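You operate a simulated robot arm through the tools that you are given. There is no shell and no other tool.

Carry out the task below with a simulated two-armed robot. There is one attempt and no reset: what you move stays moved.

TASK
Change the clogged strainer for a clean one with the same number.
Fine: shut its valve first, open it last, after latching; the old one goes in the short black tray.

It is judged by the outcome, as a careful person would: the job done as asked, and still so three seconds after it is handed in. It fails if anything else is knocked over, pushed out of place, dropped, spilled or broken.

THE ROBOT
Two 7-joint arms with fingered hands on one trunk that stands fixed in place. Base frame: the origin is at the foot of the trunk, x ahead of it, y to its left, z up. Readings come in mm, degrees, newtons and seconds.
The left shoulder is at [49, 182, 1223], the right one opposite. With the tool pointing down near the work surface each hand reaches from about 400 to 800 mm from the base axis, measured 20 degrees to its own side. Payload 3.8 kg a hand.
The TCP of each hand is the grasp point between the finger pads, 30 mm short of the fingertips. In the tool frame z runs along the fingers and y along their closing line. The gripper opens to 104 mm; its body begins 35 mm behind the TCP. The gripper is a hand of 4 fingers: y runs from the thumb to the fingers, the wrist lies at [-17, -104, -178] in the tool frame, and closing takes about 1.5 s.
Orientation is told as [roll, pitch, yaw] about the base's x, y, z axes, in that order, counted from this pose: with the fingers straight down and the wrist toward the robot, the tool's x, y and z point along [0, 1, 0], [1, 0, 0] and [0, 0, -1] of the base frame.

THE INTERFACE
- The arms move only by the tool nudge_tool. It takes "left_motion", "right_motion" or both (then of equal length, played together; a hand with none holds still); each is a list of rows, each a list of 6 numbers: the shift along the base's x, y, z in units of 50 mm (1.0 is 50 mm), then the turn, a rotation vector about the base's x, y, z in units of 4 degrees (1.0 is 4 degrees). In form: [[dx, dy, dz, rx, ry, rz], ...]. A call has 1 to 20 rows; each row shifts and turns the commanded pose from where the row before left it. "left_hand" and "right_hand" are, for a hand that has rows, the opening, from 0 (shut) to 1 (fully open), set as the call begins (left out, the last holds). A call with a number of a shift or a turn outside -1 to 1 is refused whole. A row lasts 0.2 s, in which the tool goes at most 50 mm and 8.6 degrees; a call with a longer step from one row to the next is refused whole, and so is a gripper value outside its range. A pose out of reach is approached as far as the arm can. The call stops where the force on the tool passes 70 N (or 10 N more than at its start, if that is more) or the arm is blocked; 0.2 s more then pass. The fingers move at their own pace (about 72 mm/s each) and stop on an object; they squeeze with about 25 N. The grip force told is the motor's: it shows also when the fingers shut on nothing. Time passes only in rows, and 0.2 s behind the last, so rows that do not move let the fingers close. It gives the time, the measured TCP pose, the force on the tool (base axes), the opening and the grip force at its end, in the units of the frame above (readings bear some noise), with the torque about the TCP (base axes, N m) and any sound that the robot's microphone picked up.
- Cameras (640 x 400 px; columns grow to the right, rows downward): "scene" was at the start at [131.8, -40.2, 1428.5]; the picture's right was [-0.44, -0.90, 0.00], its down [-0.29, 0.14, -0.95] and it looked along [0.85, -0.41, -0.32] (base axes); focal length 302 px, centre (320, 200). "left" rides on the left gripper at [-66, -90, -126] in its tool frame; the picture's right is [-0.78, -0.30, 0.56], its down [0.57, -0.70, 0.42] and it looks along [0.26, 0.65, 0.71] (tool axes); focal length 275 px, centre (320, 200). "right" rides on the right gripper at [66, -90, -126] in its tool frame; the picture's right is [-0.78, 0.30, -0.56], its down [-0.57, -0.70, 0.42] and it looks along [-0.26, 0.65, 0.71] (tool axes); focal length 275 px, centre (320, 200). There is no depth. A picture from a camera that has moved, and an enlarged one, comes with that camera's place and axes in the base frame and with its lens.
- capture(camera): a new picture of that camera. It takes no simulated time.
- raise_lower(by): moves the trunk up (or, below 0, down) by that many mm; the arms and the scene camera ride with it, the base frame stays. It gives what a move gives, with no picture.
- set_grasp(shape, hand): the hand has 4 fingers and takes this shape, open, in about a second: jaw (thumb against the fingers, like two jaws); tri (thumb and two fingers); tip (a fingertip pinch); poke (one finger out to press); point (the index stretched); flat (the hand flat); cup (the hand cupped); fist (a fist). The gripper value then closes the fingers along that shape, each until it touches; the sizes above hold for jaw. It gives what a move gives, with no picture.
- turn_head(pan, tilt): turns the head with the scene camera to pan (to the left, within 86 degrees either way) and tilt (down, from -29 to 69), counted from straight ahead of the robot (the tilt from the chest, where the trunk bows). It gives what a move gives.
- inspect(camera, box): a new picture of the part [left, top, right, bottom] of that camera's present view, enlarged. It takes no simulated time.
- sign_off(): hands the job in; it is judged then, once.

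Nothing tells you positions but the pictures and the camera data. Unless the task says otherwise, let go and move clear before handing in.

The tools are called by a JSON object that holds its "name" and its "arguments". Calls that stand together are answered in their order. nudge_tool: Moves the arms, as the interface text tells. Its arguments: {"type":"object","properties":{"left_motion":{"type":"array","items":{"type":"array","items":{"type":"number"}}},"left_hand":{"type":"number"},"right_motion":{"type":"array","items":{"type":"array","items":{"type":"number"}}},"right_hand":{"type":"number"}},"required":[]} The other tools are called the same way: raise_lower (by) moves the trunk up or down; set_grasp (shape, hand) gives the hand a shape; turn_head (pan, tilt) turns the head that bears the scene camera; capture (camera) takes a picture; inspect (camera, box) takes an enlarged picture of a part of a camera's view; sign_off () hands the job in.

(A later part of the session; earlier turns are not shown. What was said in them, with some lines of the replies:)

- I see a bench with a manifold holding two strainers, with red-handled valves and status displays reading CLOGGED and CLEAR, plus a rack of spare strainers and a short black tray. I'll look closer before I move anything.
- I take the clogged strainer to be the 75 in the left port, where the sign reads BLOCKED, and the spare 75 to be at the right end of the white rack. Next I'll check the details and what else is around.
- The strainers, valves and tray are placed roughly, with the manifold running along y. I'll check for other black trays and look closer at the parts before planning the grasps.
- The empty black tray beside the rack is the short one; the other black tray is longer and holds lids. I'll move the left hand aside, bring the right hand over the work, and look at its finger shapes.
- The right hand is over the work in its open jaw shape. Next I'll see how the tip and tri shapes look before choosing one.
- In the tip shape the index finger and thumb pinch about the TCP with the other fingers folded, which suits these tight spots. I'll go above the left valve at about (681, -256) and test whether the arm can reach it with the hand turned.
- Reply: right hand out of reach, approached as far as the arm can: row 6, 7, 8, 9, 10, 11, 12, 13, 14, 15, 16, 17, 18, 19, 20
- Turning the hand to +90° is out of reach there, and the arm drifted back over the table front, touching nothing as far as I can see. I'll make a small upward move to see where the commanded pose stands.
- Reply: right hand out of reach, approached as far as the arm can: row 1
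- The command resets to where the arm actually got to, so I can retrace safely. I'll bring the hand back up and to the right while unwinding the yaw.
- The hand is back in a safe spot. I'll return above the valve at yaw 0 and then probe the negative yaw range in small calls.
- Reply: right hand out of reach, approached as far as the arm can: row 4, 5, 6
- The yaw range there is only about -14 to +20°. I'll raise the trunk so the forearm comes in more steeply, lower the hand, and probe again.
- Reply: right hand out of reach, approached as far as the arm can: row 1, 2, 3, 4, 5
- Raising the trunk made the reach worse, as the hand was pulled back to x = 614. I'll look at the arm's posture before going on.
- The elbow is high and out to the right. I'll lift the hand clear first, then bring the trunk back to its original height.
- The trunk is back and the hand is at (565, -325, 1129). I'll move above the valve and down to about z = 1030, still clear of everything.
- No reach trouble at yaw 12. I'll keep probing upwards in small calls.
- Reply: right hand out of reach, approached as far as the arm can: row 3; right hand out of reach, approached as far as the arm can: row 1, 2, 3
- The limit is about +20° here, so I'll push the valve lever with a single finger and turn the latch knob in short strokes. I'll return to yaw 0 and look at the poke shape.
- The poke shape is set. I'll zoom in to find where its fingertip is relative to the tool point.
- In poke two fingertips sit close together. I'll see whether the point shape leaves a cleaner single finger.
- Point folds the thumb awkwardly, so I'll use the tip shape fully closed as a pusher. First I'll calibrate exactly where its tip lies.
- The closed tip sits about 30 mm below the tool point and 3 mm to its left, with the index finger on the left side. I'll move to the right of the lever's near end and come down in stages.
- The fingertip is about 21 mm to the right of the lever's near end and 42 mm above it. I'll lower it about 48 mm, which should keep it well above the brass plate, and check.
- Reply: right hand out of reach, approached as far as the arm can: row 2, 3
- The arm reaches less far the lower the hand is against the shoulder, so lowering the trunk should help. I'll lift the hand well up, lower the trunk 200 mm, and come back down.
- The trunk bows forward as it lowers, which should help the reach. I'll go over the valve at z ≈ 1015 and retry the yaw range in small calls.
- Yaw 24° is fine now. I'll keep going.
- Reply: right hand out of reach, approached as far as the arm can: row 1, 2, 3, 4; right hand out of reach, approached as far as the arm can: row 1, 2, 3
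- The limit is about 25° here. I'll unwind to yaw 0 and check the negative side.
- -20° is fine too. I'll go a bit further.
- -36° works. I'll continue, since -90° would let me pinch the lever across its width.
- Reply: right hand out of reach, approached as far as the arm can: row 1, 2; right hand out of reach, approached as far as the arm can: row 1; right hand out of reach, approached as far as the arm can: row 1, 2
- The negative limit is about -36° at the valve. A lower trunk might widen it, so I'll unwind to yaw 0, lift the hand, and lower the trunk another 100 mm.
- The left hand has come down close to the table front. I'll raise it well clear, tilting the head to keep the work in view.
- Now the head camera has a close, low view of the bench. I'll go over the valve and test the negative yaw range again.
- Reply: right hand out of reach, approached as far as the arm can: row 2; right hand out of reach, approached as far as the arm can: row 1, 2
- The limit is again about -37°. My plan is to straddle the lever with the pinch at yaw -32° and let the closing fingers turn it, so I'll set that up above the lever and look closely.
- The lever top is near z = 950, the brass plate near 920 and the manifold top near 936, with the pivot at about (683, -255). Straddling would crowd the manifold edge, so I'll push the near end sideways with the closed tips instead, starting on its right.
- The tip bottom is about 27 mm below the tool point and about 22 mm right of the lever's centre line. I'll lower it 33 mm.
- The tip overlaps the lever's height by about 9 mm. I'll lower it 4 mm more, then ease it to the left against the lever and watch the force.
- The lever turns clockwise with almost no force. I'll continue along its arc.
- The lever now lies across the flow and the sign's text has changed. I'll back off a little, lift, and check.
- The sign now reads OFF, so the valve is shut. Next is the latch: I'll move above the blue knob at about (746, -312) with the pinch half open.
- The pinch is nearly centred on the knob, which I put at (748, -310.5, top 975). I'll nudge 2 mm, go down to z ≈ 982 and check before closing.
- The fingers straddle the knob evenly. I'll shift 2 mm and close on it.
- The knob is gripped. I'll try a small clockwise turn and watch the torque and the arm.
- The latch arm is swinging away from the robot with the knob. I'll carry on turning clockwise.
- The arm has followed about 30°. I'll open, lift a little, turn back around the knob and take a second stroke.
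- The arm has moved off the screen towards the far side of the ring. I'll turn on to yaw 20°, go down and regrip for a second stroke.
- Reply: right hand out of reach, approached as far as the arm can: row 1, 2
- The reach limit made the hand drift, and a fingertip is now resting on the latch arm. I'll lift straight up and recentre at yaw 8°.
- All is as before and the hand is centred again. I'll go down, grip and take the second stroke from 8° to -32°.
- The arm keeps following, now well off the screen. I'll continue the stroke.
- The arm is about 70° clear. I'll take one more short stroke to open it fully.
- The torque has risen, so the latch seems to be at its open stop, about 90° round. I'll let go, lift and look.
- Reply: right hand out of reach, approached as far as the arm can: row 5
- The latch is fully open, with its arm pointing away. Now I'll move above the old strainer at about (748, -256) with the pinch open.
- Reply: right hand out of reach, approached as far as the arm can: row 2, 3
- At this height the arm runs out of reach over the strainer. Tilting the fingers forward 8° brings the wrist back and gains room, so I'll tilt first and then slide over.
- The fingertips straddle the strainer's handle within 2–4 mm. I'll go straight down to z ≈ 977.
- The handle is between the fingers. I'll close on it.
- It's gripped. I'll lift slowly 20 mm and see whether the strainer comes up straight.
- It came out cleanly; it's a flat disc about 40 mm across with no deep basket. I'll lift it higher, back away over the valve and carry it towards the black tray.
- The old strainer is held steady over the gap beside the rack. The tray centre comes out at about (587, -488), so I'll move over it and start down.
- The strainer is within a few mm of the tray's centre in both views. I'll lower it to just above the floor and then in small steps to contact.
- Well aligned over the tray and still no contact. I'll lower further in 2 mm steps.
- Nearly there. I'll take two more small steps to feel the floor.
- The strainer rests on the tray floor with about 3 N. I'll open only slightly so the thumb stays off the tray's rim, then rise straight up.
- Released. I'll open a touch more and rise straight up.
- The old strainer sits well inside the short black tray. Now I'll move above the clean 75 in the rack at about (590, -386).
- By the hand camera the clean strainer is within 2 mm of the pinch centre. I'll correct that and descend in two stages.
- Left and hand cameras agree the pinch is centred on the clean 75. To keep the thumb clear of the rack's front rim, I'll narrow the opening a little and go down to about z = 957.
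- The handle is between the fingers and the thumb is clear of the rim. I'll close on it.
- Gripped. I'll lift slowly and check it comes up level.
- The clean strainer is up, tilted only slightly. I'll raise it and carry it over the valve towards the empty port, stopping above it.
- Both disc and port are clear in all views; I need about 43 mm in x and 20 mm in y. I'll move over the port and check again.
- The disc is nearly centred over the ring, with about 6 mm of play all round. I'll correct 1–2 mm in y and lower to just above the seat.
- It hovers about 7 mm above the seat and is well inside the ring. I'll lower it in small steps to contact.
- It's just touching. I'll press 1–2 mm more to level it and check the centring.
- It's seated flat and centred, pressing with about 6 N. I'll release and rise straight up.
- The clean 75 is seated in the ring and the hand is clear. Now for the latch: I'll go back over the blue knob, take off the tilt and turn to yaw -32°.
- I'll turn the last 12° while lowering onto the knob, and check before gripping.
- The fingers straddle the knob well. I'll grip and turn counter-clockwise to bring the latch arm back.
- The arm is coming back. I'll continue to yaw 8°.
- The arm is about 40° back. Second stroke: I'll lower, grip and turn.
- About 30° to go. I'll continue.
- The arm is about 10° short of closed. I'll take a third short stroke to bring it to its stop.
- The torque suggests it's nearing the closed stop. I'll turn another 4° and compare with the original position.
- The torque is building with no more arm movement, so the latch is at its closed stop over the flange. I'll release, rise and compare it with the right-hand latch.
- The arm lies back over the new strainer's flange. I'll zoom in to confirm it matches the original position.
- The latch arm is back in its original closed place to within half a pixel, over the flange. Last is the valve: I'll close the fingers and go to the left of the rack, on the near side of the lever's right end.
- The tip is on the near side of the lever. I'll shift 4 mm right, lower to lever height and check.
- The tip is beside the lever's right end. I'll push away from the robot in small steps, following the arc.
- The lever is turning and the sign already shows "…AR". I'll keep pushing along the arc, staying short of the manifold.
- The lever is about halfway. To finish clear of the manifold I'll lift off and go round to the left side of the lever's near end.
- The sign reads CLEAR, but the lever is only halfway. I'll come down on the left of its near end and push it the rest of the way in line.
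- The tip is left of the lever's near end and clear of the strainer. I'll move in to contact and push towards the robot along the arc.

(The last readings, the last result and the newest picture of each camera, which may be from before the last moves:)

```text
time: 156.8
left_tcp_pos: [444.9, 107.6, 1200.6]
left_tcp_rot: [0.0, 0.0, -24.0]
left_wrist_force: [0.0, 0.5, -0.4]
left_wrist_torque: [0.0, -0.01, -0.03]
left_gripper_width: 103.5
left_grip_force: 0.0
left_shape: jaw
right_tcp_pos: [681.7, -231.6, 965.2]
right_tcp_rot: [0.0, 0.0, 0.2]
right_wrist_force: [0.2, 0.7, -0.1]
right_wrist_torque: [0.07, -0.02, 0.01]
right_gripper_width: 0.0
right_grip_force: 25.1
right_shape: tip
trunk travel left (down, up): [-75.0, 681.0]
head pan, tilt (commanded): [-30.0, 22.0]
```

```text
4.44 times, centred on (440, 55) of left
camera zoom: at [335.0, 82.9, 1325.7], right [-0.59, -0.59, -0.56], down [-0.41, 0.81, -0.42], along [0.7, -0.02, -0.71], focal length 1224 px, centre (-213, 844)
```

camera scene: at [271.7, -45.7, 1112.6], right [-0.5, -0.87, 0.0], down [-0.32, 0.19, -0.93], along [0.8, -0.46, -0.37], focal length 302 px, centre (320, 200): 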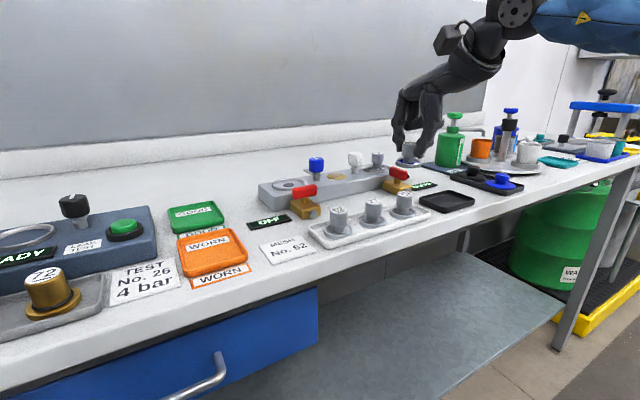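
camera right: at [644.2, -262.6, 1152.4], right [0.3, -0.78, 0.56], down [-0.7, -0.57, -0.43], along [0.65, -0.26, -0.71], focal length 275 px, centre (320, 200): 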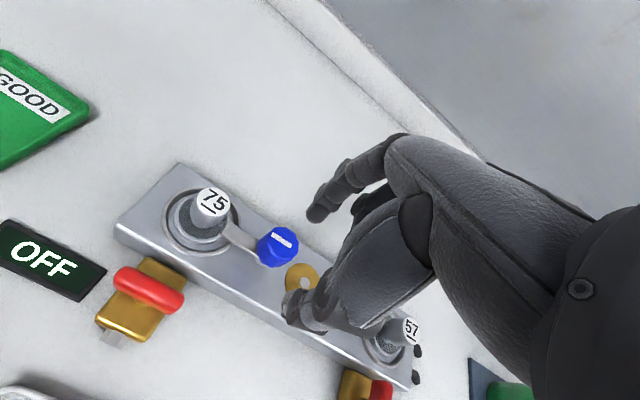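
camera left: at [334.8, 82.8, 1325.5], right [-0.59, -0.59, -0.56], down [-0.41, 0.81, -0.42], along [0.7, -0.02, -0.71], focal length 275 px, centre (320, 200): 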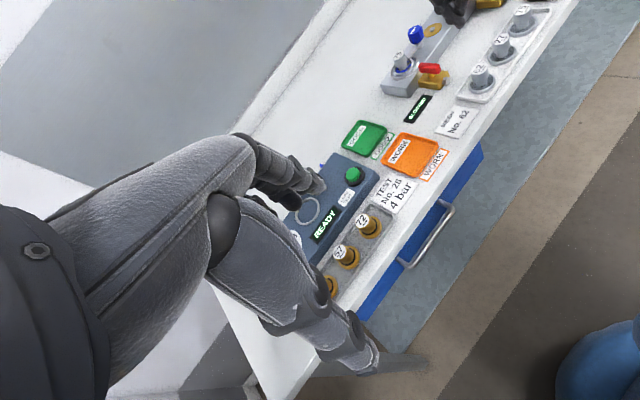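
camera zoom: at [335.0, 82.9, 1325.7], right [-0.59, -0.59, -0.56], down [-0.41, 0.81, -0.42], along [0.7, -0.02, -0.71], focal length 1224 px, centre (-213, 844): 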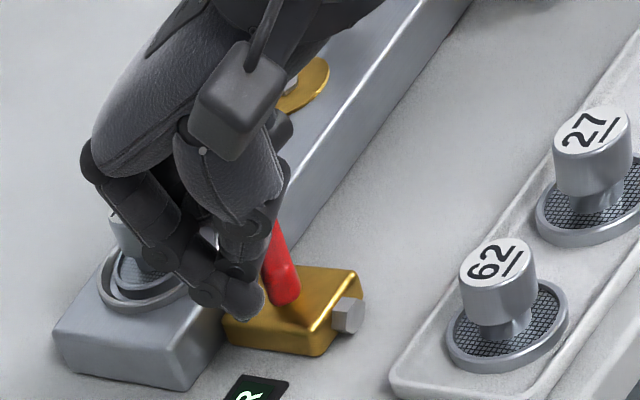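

Contact is made with no force elsewhere. I'll continue pushing gently.

{"name": "nudge_tool", "arguments": {"right_motion": [[-0.08, -0.04, 0, 0, 0, 0], [-0.06, -0.05, 0, 0, 0, 0], [-0.04, -0.05, 0, 0, 0, 0], [0, 0, 0, 0, 0, 0]]}}

{"name": "inspect", "arguments": {"camera": "scene", "box": [250, 130, 370, 220]}}

{"name": "inspect", "arguments": {"camera": "left", "box": [380, 10, 500, 100]}}

```text
time: 157.8
left_tcp_pos: [443.7, 106.8, 1200.7]
left_tcp_rot: [-0.1, 0.0, -24.0]
left_wrist_force: [0.5, 0.7, 0.0]
left_wrist_torque: [0.03, -0.01, -0.02]
left_gripper_width: 103.6
left_grip_force: 0.0
left_shape: jaw
right_tcp_pos: [673.6, -237.6, 967.7]
right_tcp_rot: [0.1, -0.1, 0.2]
right_wrist_force: [0.2, 1.5, -0.3]
right_wrist_torque: [0.04, 0.02, 0.03]
right_gripper_width: 0.2
right_grip_force: 24.8
right_shape: tip
trunk travel left (down, up): [-75.0, 681.0]
head pan, tilt (commanded): [-30.0, 22.0]
```

```text
4.44 times, centred on (310, 175) of scene
camera zoom: at [271.7, -45.6, 1112.6], right [-0.5, -0.87, 0.0], down [-0.32, 0.19, -0.93], along [0.8, -0.46, -0.37], focal length 1340 px, centre (364, 311)
```

zoom: 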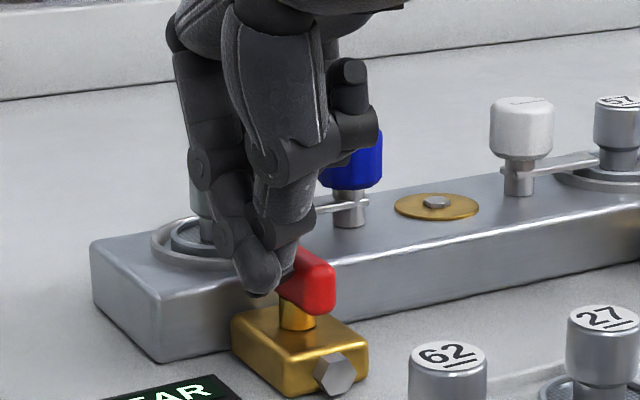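

```text
4.44 times, centred on (440, 55) of left
camera zoom: at [334.9, 82.9, 1325.7], right [-0.59, -0.59, -0.56], down [-0.41, 0.81, -0.42], along [0.7, -0.02, -0.71], focal length 1224 px, centre (-213, 844)
```

zoom: 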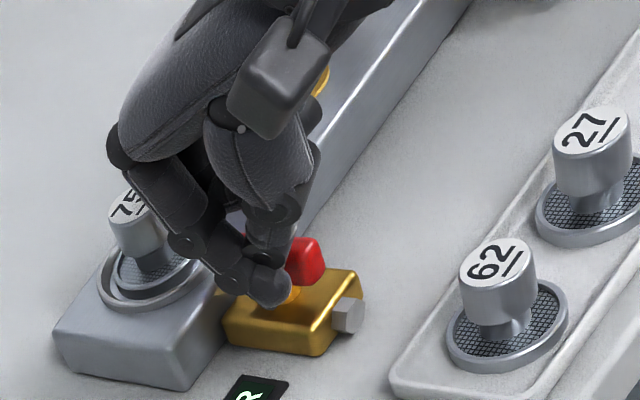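

The lever is nearly in line. I'll push a few mm more to the right and watch for the stop.

{"name": "nudge_tool", "arguments": {"right_motion": [[-0.04, -0.05, 0, 0, 0, 0], [0, 0, 0, 0, 0, 0]]}}

{"name": "nudge_tool", "arguments": {"right_motion": [[0, -0.05, 0, 0, 0, 0], [0, 0, 0, 0, 0, 0]]}}

{"name": "inspect", "arguments": {"camera": "scene", "box": [250, 130, 370, 220]}}

{"name": "inspect", "arguments": {"camera": "left", "box": [380, 10, 500, 100]}}

```text
time: 158.3
left_tcp_pos: [443.9, 108.7, 1201.4]
left_tcp_rot: [-0.1, 0.0, -23.9]
left_wrist_force: [0.3, 0.3, -0.1]
left_wrist_torque: [0.0, -0.01, 0.03]
left_gripper_width: 103.5
left_grip_force: 0.0
left_shape: jaw
right_tcp_pos: [672.2, -240.2, 967.4]
right_tcp_rot: [0.1, 0.0, 0.0]
right_wrist_force: [2.1, 6.9, 1.5]
right_wrist_torque: [0.13, -0.09, 0.07]
right_gripper_width: 0.0
right_grip_force: 24.8
right_shape: tip
trunk travel left (down, up): [-75.0, 681.0]
head pan, tilt (commanded): [-30.0, 22.0]
```

```text
time: 158.9
left_tcp_pos: [443.4, 109.2, 1200.7]
left_tcp_rot: [0.0, 0.0, -23.9]
left_wrist_force: [-0.5, -0.1, -0.3]
left_wrist_torque: [-0.04, 0.01, 0.01]
left_gripper_width: 103.9
left_grip_force: 0.1
left_shape: jaw
right_tcp_pos: [671.2, -239.9, 966.4]
right_tcp_rot: [0.1, -0.1, 0.3]
right_wrist_force: [3.5, 13.9, 2.2]
right_wrist_torque: [0.22, -0.03, 0.14]
right_gripper_width: 0.0
right_grip_force: 25.5
right_shape: tip
trunk travel left (down, up): [-75.0, 681.0]
head pan, tilt (commanded): [-30.0, 22.0]
```

```text
4.44 times, centred on (310, 175) of scene
camera zoom: at [271.8, -44.0, 1112.6], right [-0.5, -0.87, 0.0], down [-0.32, 0.19, -0.93], along [0.8, -0.46, -0.37], focal length 1340 px, centre (364, 311)
```

zoom: 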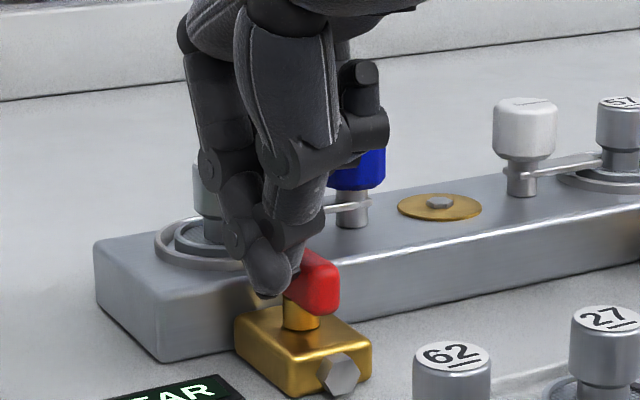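

```text
4.44 times, centred on (440, 55) of left
camera zoom: at [335.0, 84.9, 1325.6], right [-0.59, -0.59, -0.56], down [-0.41, 0.81, -0.43], along [0.7, -0.02, -0.71], focal length 1224 px, centre (-213, 844)
```

zoom: 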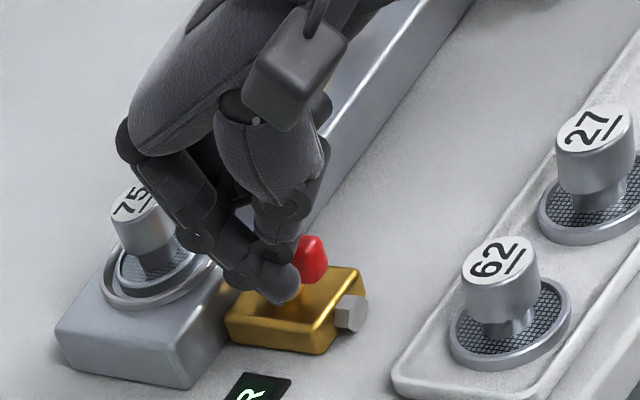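

The force has risen to 14 N, so the lever is against its open stop. I'll back off to the left, lift and look.

{"name": "nudge_tool", "arguments": {"right_motion": [[0, 0.2, 0, 0, 0, 0], [0, 0.2, 0, 0, 0, 0], [-0.2, 0, 0.4, 0, 0, 0], [-0.4, 0, 0.6, 0, 0, 0], [-0.4, -0.2, 0.6, 0, 0, 0], [0, 0, 0, 0, 0, 0]]}}

{"name": "inspect", "arguments": {"camera": "scene", "box": [220, 130, 380, 230]}}

{"name": "inspect", "arguments": {"camera": "left", "box": [370, 0, 510, 110]}}

{"name": "capture", "arguments": {"camera": "right"}}

```text
time: 160.3
left_tcp_pos: [444.2, 106.5, 1201.3]
left_tcp_rot: [-0.1, 0.1, -24.0]
left_wrist_force: [0.0, -0.2, -0.2]
left_wrist_torque: [-0.01, -0.03, -0.03]
left_gripper_width: 103.9
left_grip_force: 0.0
left_shape: jaw
right_tcp_pos: [621.6, -234.3, 1044.9]
right_tcp_rot: [0.1, 0.0, 0.1]
right_wrist_force: [0.0, -0.3, -0.1]
right_wrist_torque: [-0.01, 0.01, -0.02]
right_gripper_width: 0.2
right_grip_force: 24.8
right_shape: tip
trunk travel left (down, up): [-75.0, 681.0]
head pan, tilt (commanded): [-30.0, 22.0]
```

```text
4.00 times, centred on (300, 180) of scene
camera zoom: at [271.9, -45.7, 1112.4], right [-0.5, -0.87, 0.0], down [-0.32, 0.19, -0.93], along [0.8, -0.46, -0.38], focal length 1206 px, centre (400, 280)
```

zoom: 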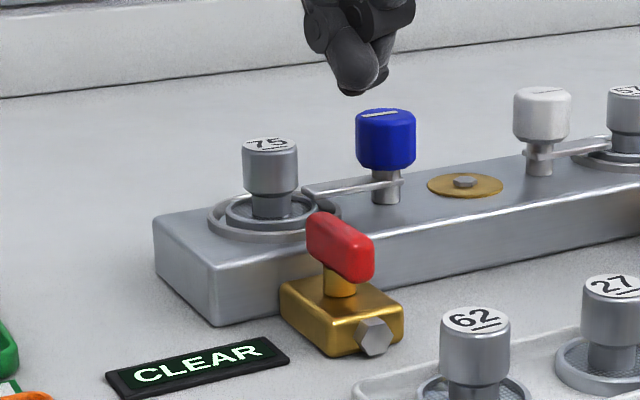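

```text
3.64 times, centred on (440, 55) of left
camera zoom: at [335.3, 82.7, 1325.5], right [-0.59, -0.59, -0.56], down [-0.41, 0.81, -0.42], along [0.7, -0.02, -0.71], focal length 1001 px, centre (-116, 727)
```

zoom: 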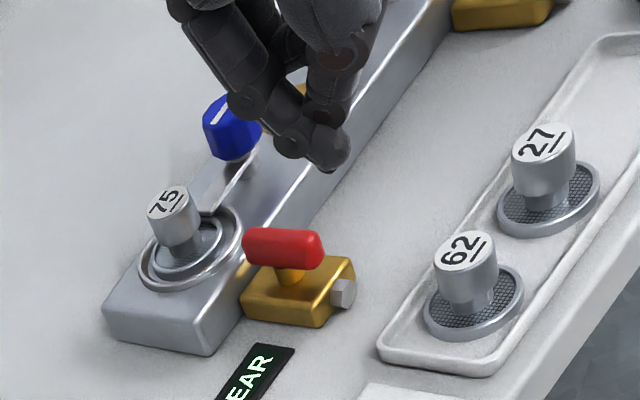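

```text
taken
camera right: at [531.1, -168.6, 1172.4], right [0.3, -0.78, 0.56], down [-0.7, -0.57, -0.42], along [0.65, -0.26, -0.71], focal length 275 px, centre (320, 200)
```

right: 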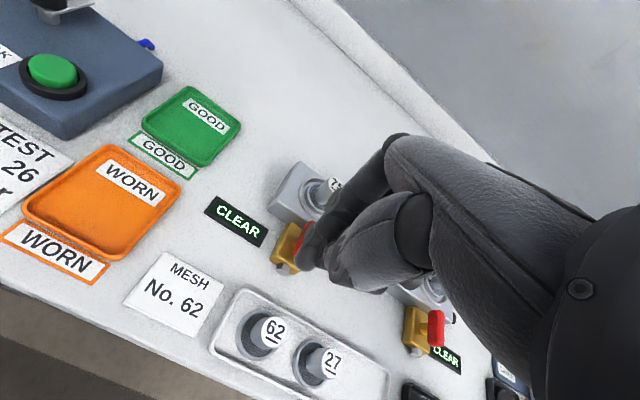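

The lever is back in line and the sign reads CLEAR, with the latch closed over the new 75. I'll move the hand well clear and take a final look at everything.

{"name": "nudge_tool", "arguments": {"right_motion": [[-0.2, -0.2, 0.6, 0, 0, 0], [-0.4, -0.3, 0.6, 0, 0, 0], [-0.5, -0.5, 0.4, 0, 0, 0], [-0.5, -0.5, 0.2, 0, 0, 0], [-0.4, -0.5, 0, 0, 0, 0], [0, 0, 0, 0, 0, 0]], "right_hand": 0.5}}

{"name": "capture", "arguments": {"camera": "scene"}}

{"name": "inspect", "arguments": {"camera": "scene", "box": [240, 130, 400, 240]}}

{"name": "inspect", "arguments": {"camera": "scene", "box": [360, 120, 540, 230]}}

{"name": "capture", "arguments": {"camera": "right"}}

```text
time: 161.8
left_tcp_pos: [444.8, 107.7, 1200.9]
left_tcp_rot: [0.0, 0.0, -24.0]
left_wrist_force: [0.5, 0.3, 0.2]
left_wrist_torque: [-0.01, 0.0, -0.01]
left_gripper_width: 103.7
left_grip_force: 0.1
left_shape: jaw
right_tcp_pos: [521.5, -334.8, 1135.5]
right_tcp_rot: [0.0, -0.1, 0.2]
right_wrist_force: [0.9, -0.1, 0.0]
right_wrist_torque: [-0.01, 0.01, 0.01]
right_gripper_width: 51.7
right_grip_force: 0.1
right_shape: tip
trunk travel left (down, up): [-75.0, 681.0]
head pan, tilt (commanded): [-30.0, 22.0]
```

```text
taken
camera scene: at [271.7, -45.7, 1112.5], right [-0.5, -0.87, 0.0], down [-0.32, 0.19, -0.93], along [0.8, -0.46, -0.37], focal length 302 px, centre (320, 200)
```

scene: 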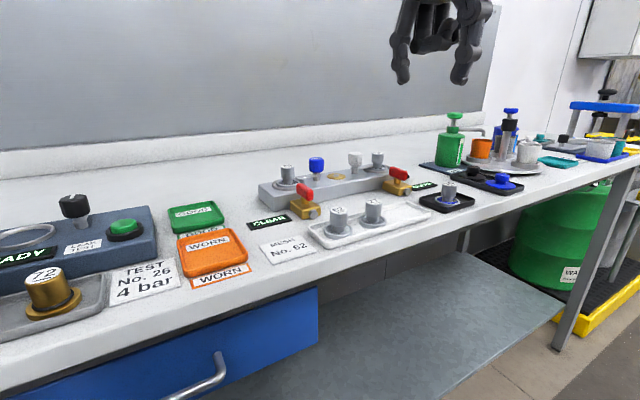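

```text
3.64 times, centred on (320, 185) of scene
camera zoom: at [271.7, -45.7, 1112.5], right [-0.5, -0.87, 0.0], down [-0.32, 0.19, -0.93], along [0.8, -0.46, -0.37], focal length 1096 px, centre (320, 254)
```

zoom: 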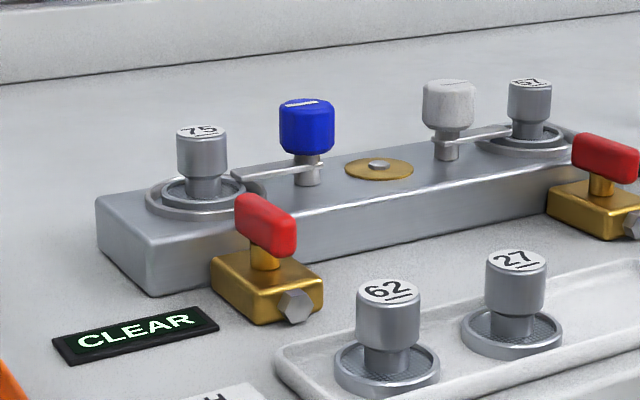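

```text
3.56 times, centred on (450, 175) of scene
camera zoom: at [271.7, -45.7, 1112.5], right [-0.5, -0.87, 0.0], down [-0.32, 0.19, -0.93], along [0.8, -0.46, -0.37], focal length 1072 px, centre (-142, 289)
```

zoom: 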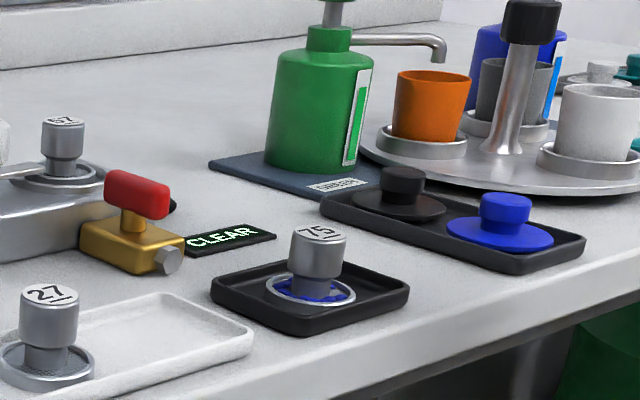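

```text
taken
camera right: at [431.9, -269.0, 1261.5], right [0.3, -0.78, 0.56], down [-0.7, -0.57, -0.42], along [0.65, -0.26, -0.71], focal length 275 px, centre (320, 200)
```

right: 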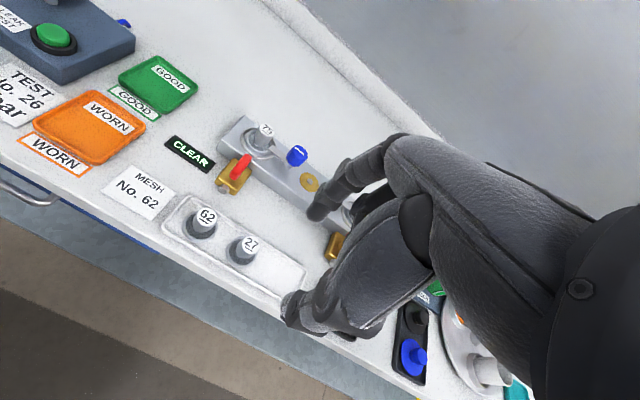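

The clean 75 is latched in the left port with its valve open and both signs reading CLEAR. The old 75 is in the short black tray and nothing else has moved. Both hands are clear, so I'm handing in.

{"name": "sign_off", "arguments": {}}

```text
The job is handed in.
```

The clogged No. 75 strainer has been swapped for the clean No. 75 from the rack. Nothing was knocked over or pushed out of place, and I've handed the job in.

- **Valve shut first:** I turned the left port's valve across the flow before touching anything else, and its sign changed from BLOCKED to OFF.
- **Old strainer:** it is in the short black tray beside the rack.
- **New strainer:** it sits flat inside the port's ring, about 2 mm off the old one's position. The ring leaves about 6 mm of play all round.
- **Latch:** the arm is back over the flange, against its closed stop, where it was at the start.
- **Valve opened last:** the lever is back in line at its open stop, and the sign reads CLEAR.

While I was opening the latch, a reach limit made the hand drift and a fingertip pressed on the latch arm with about 15 N. I lifted off at once, and the latch worked normally afterwards.
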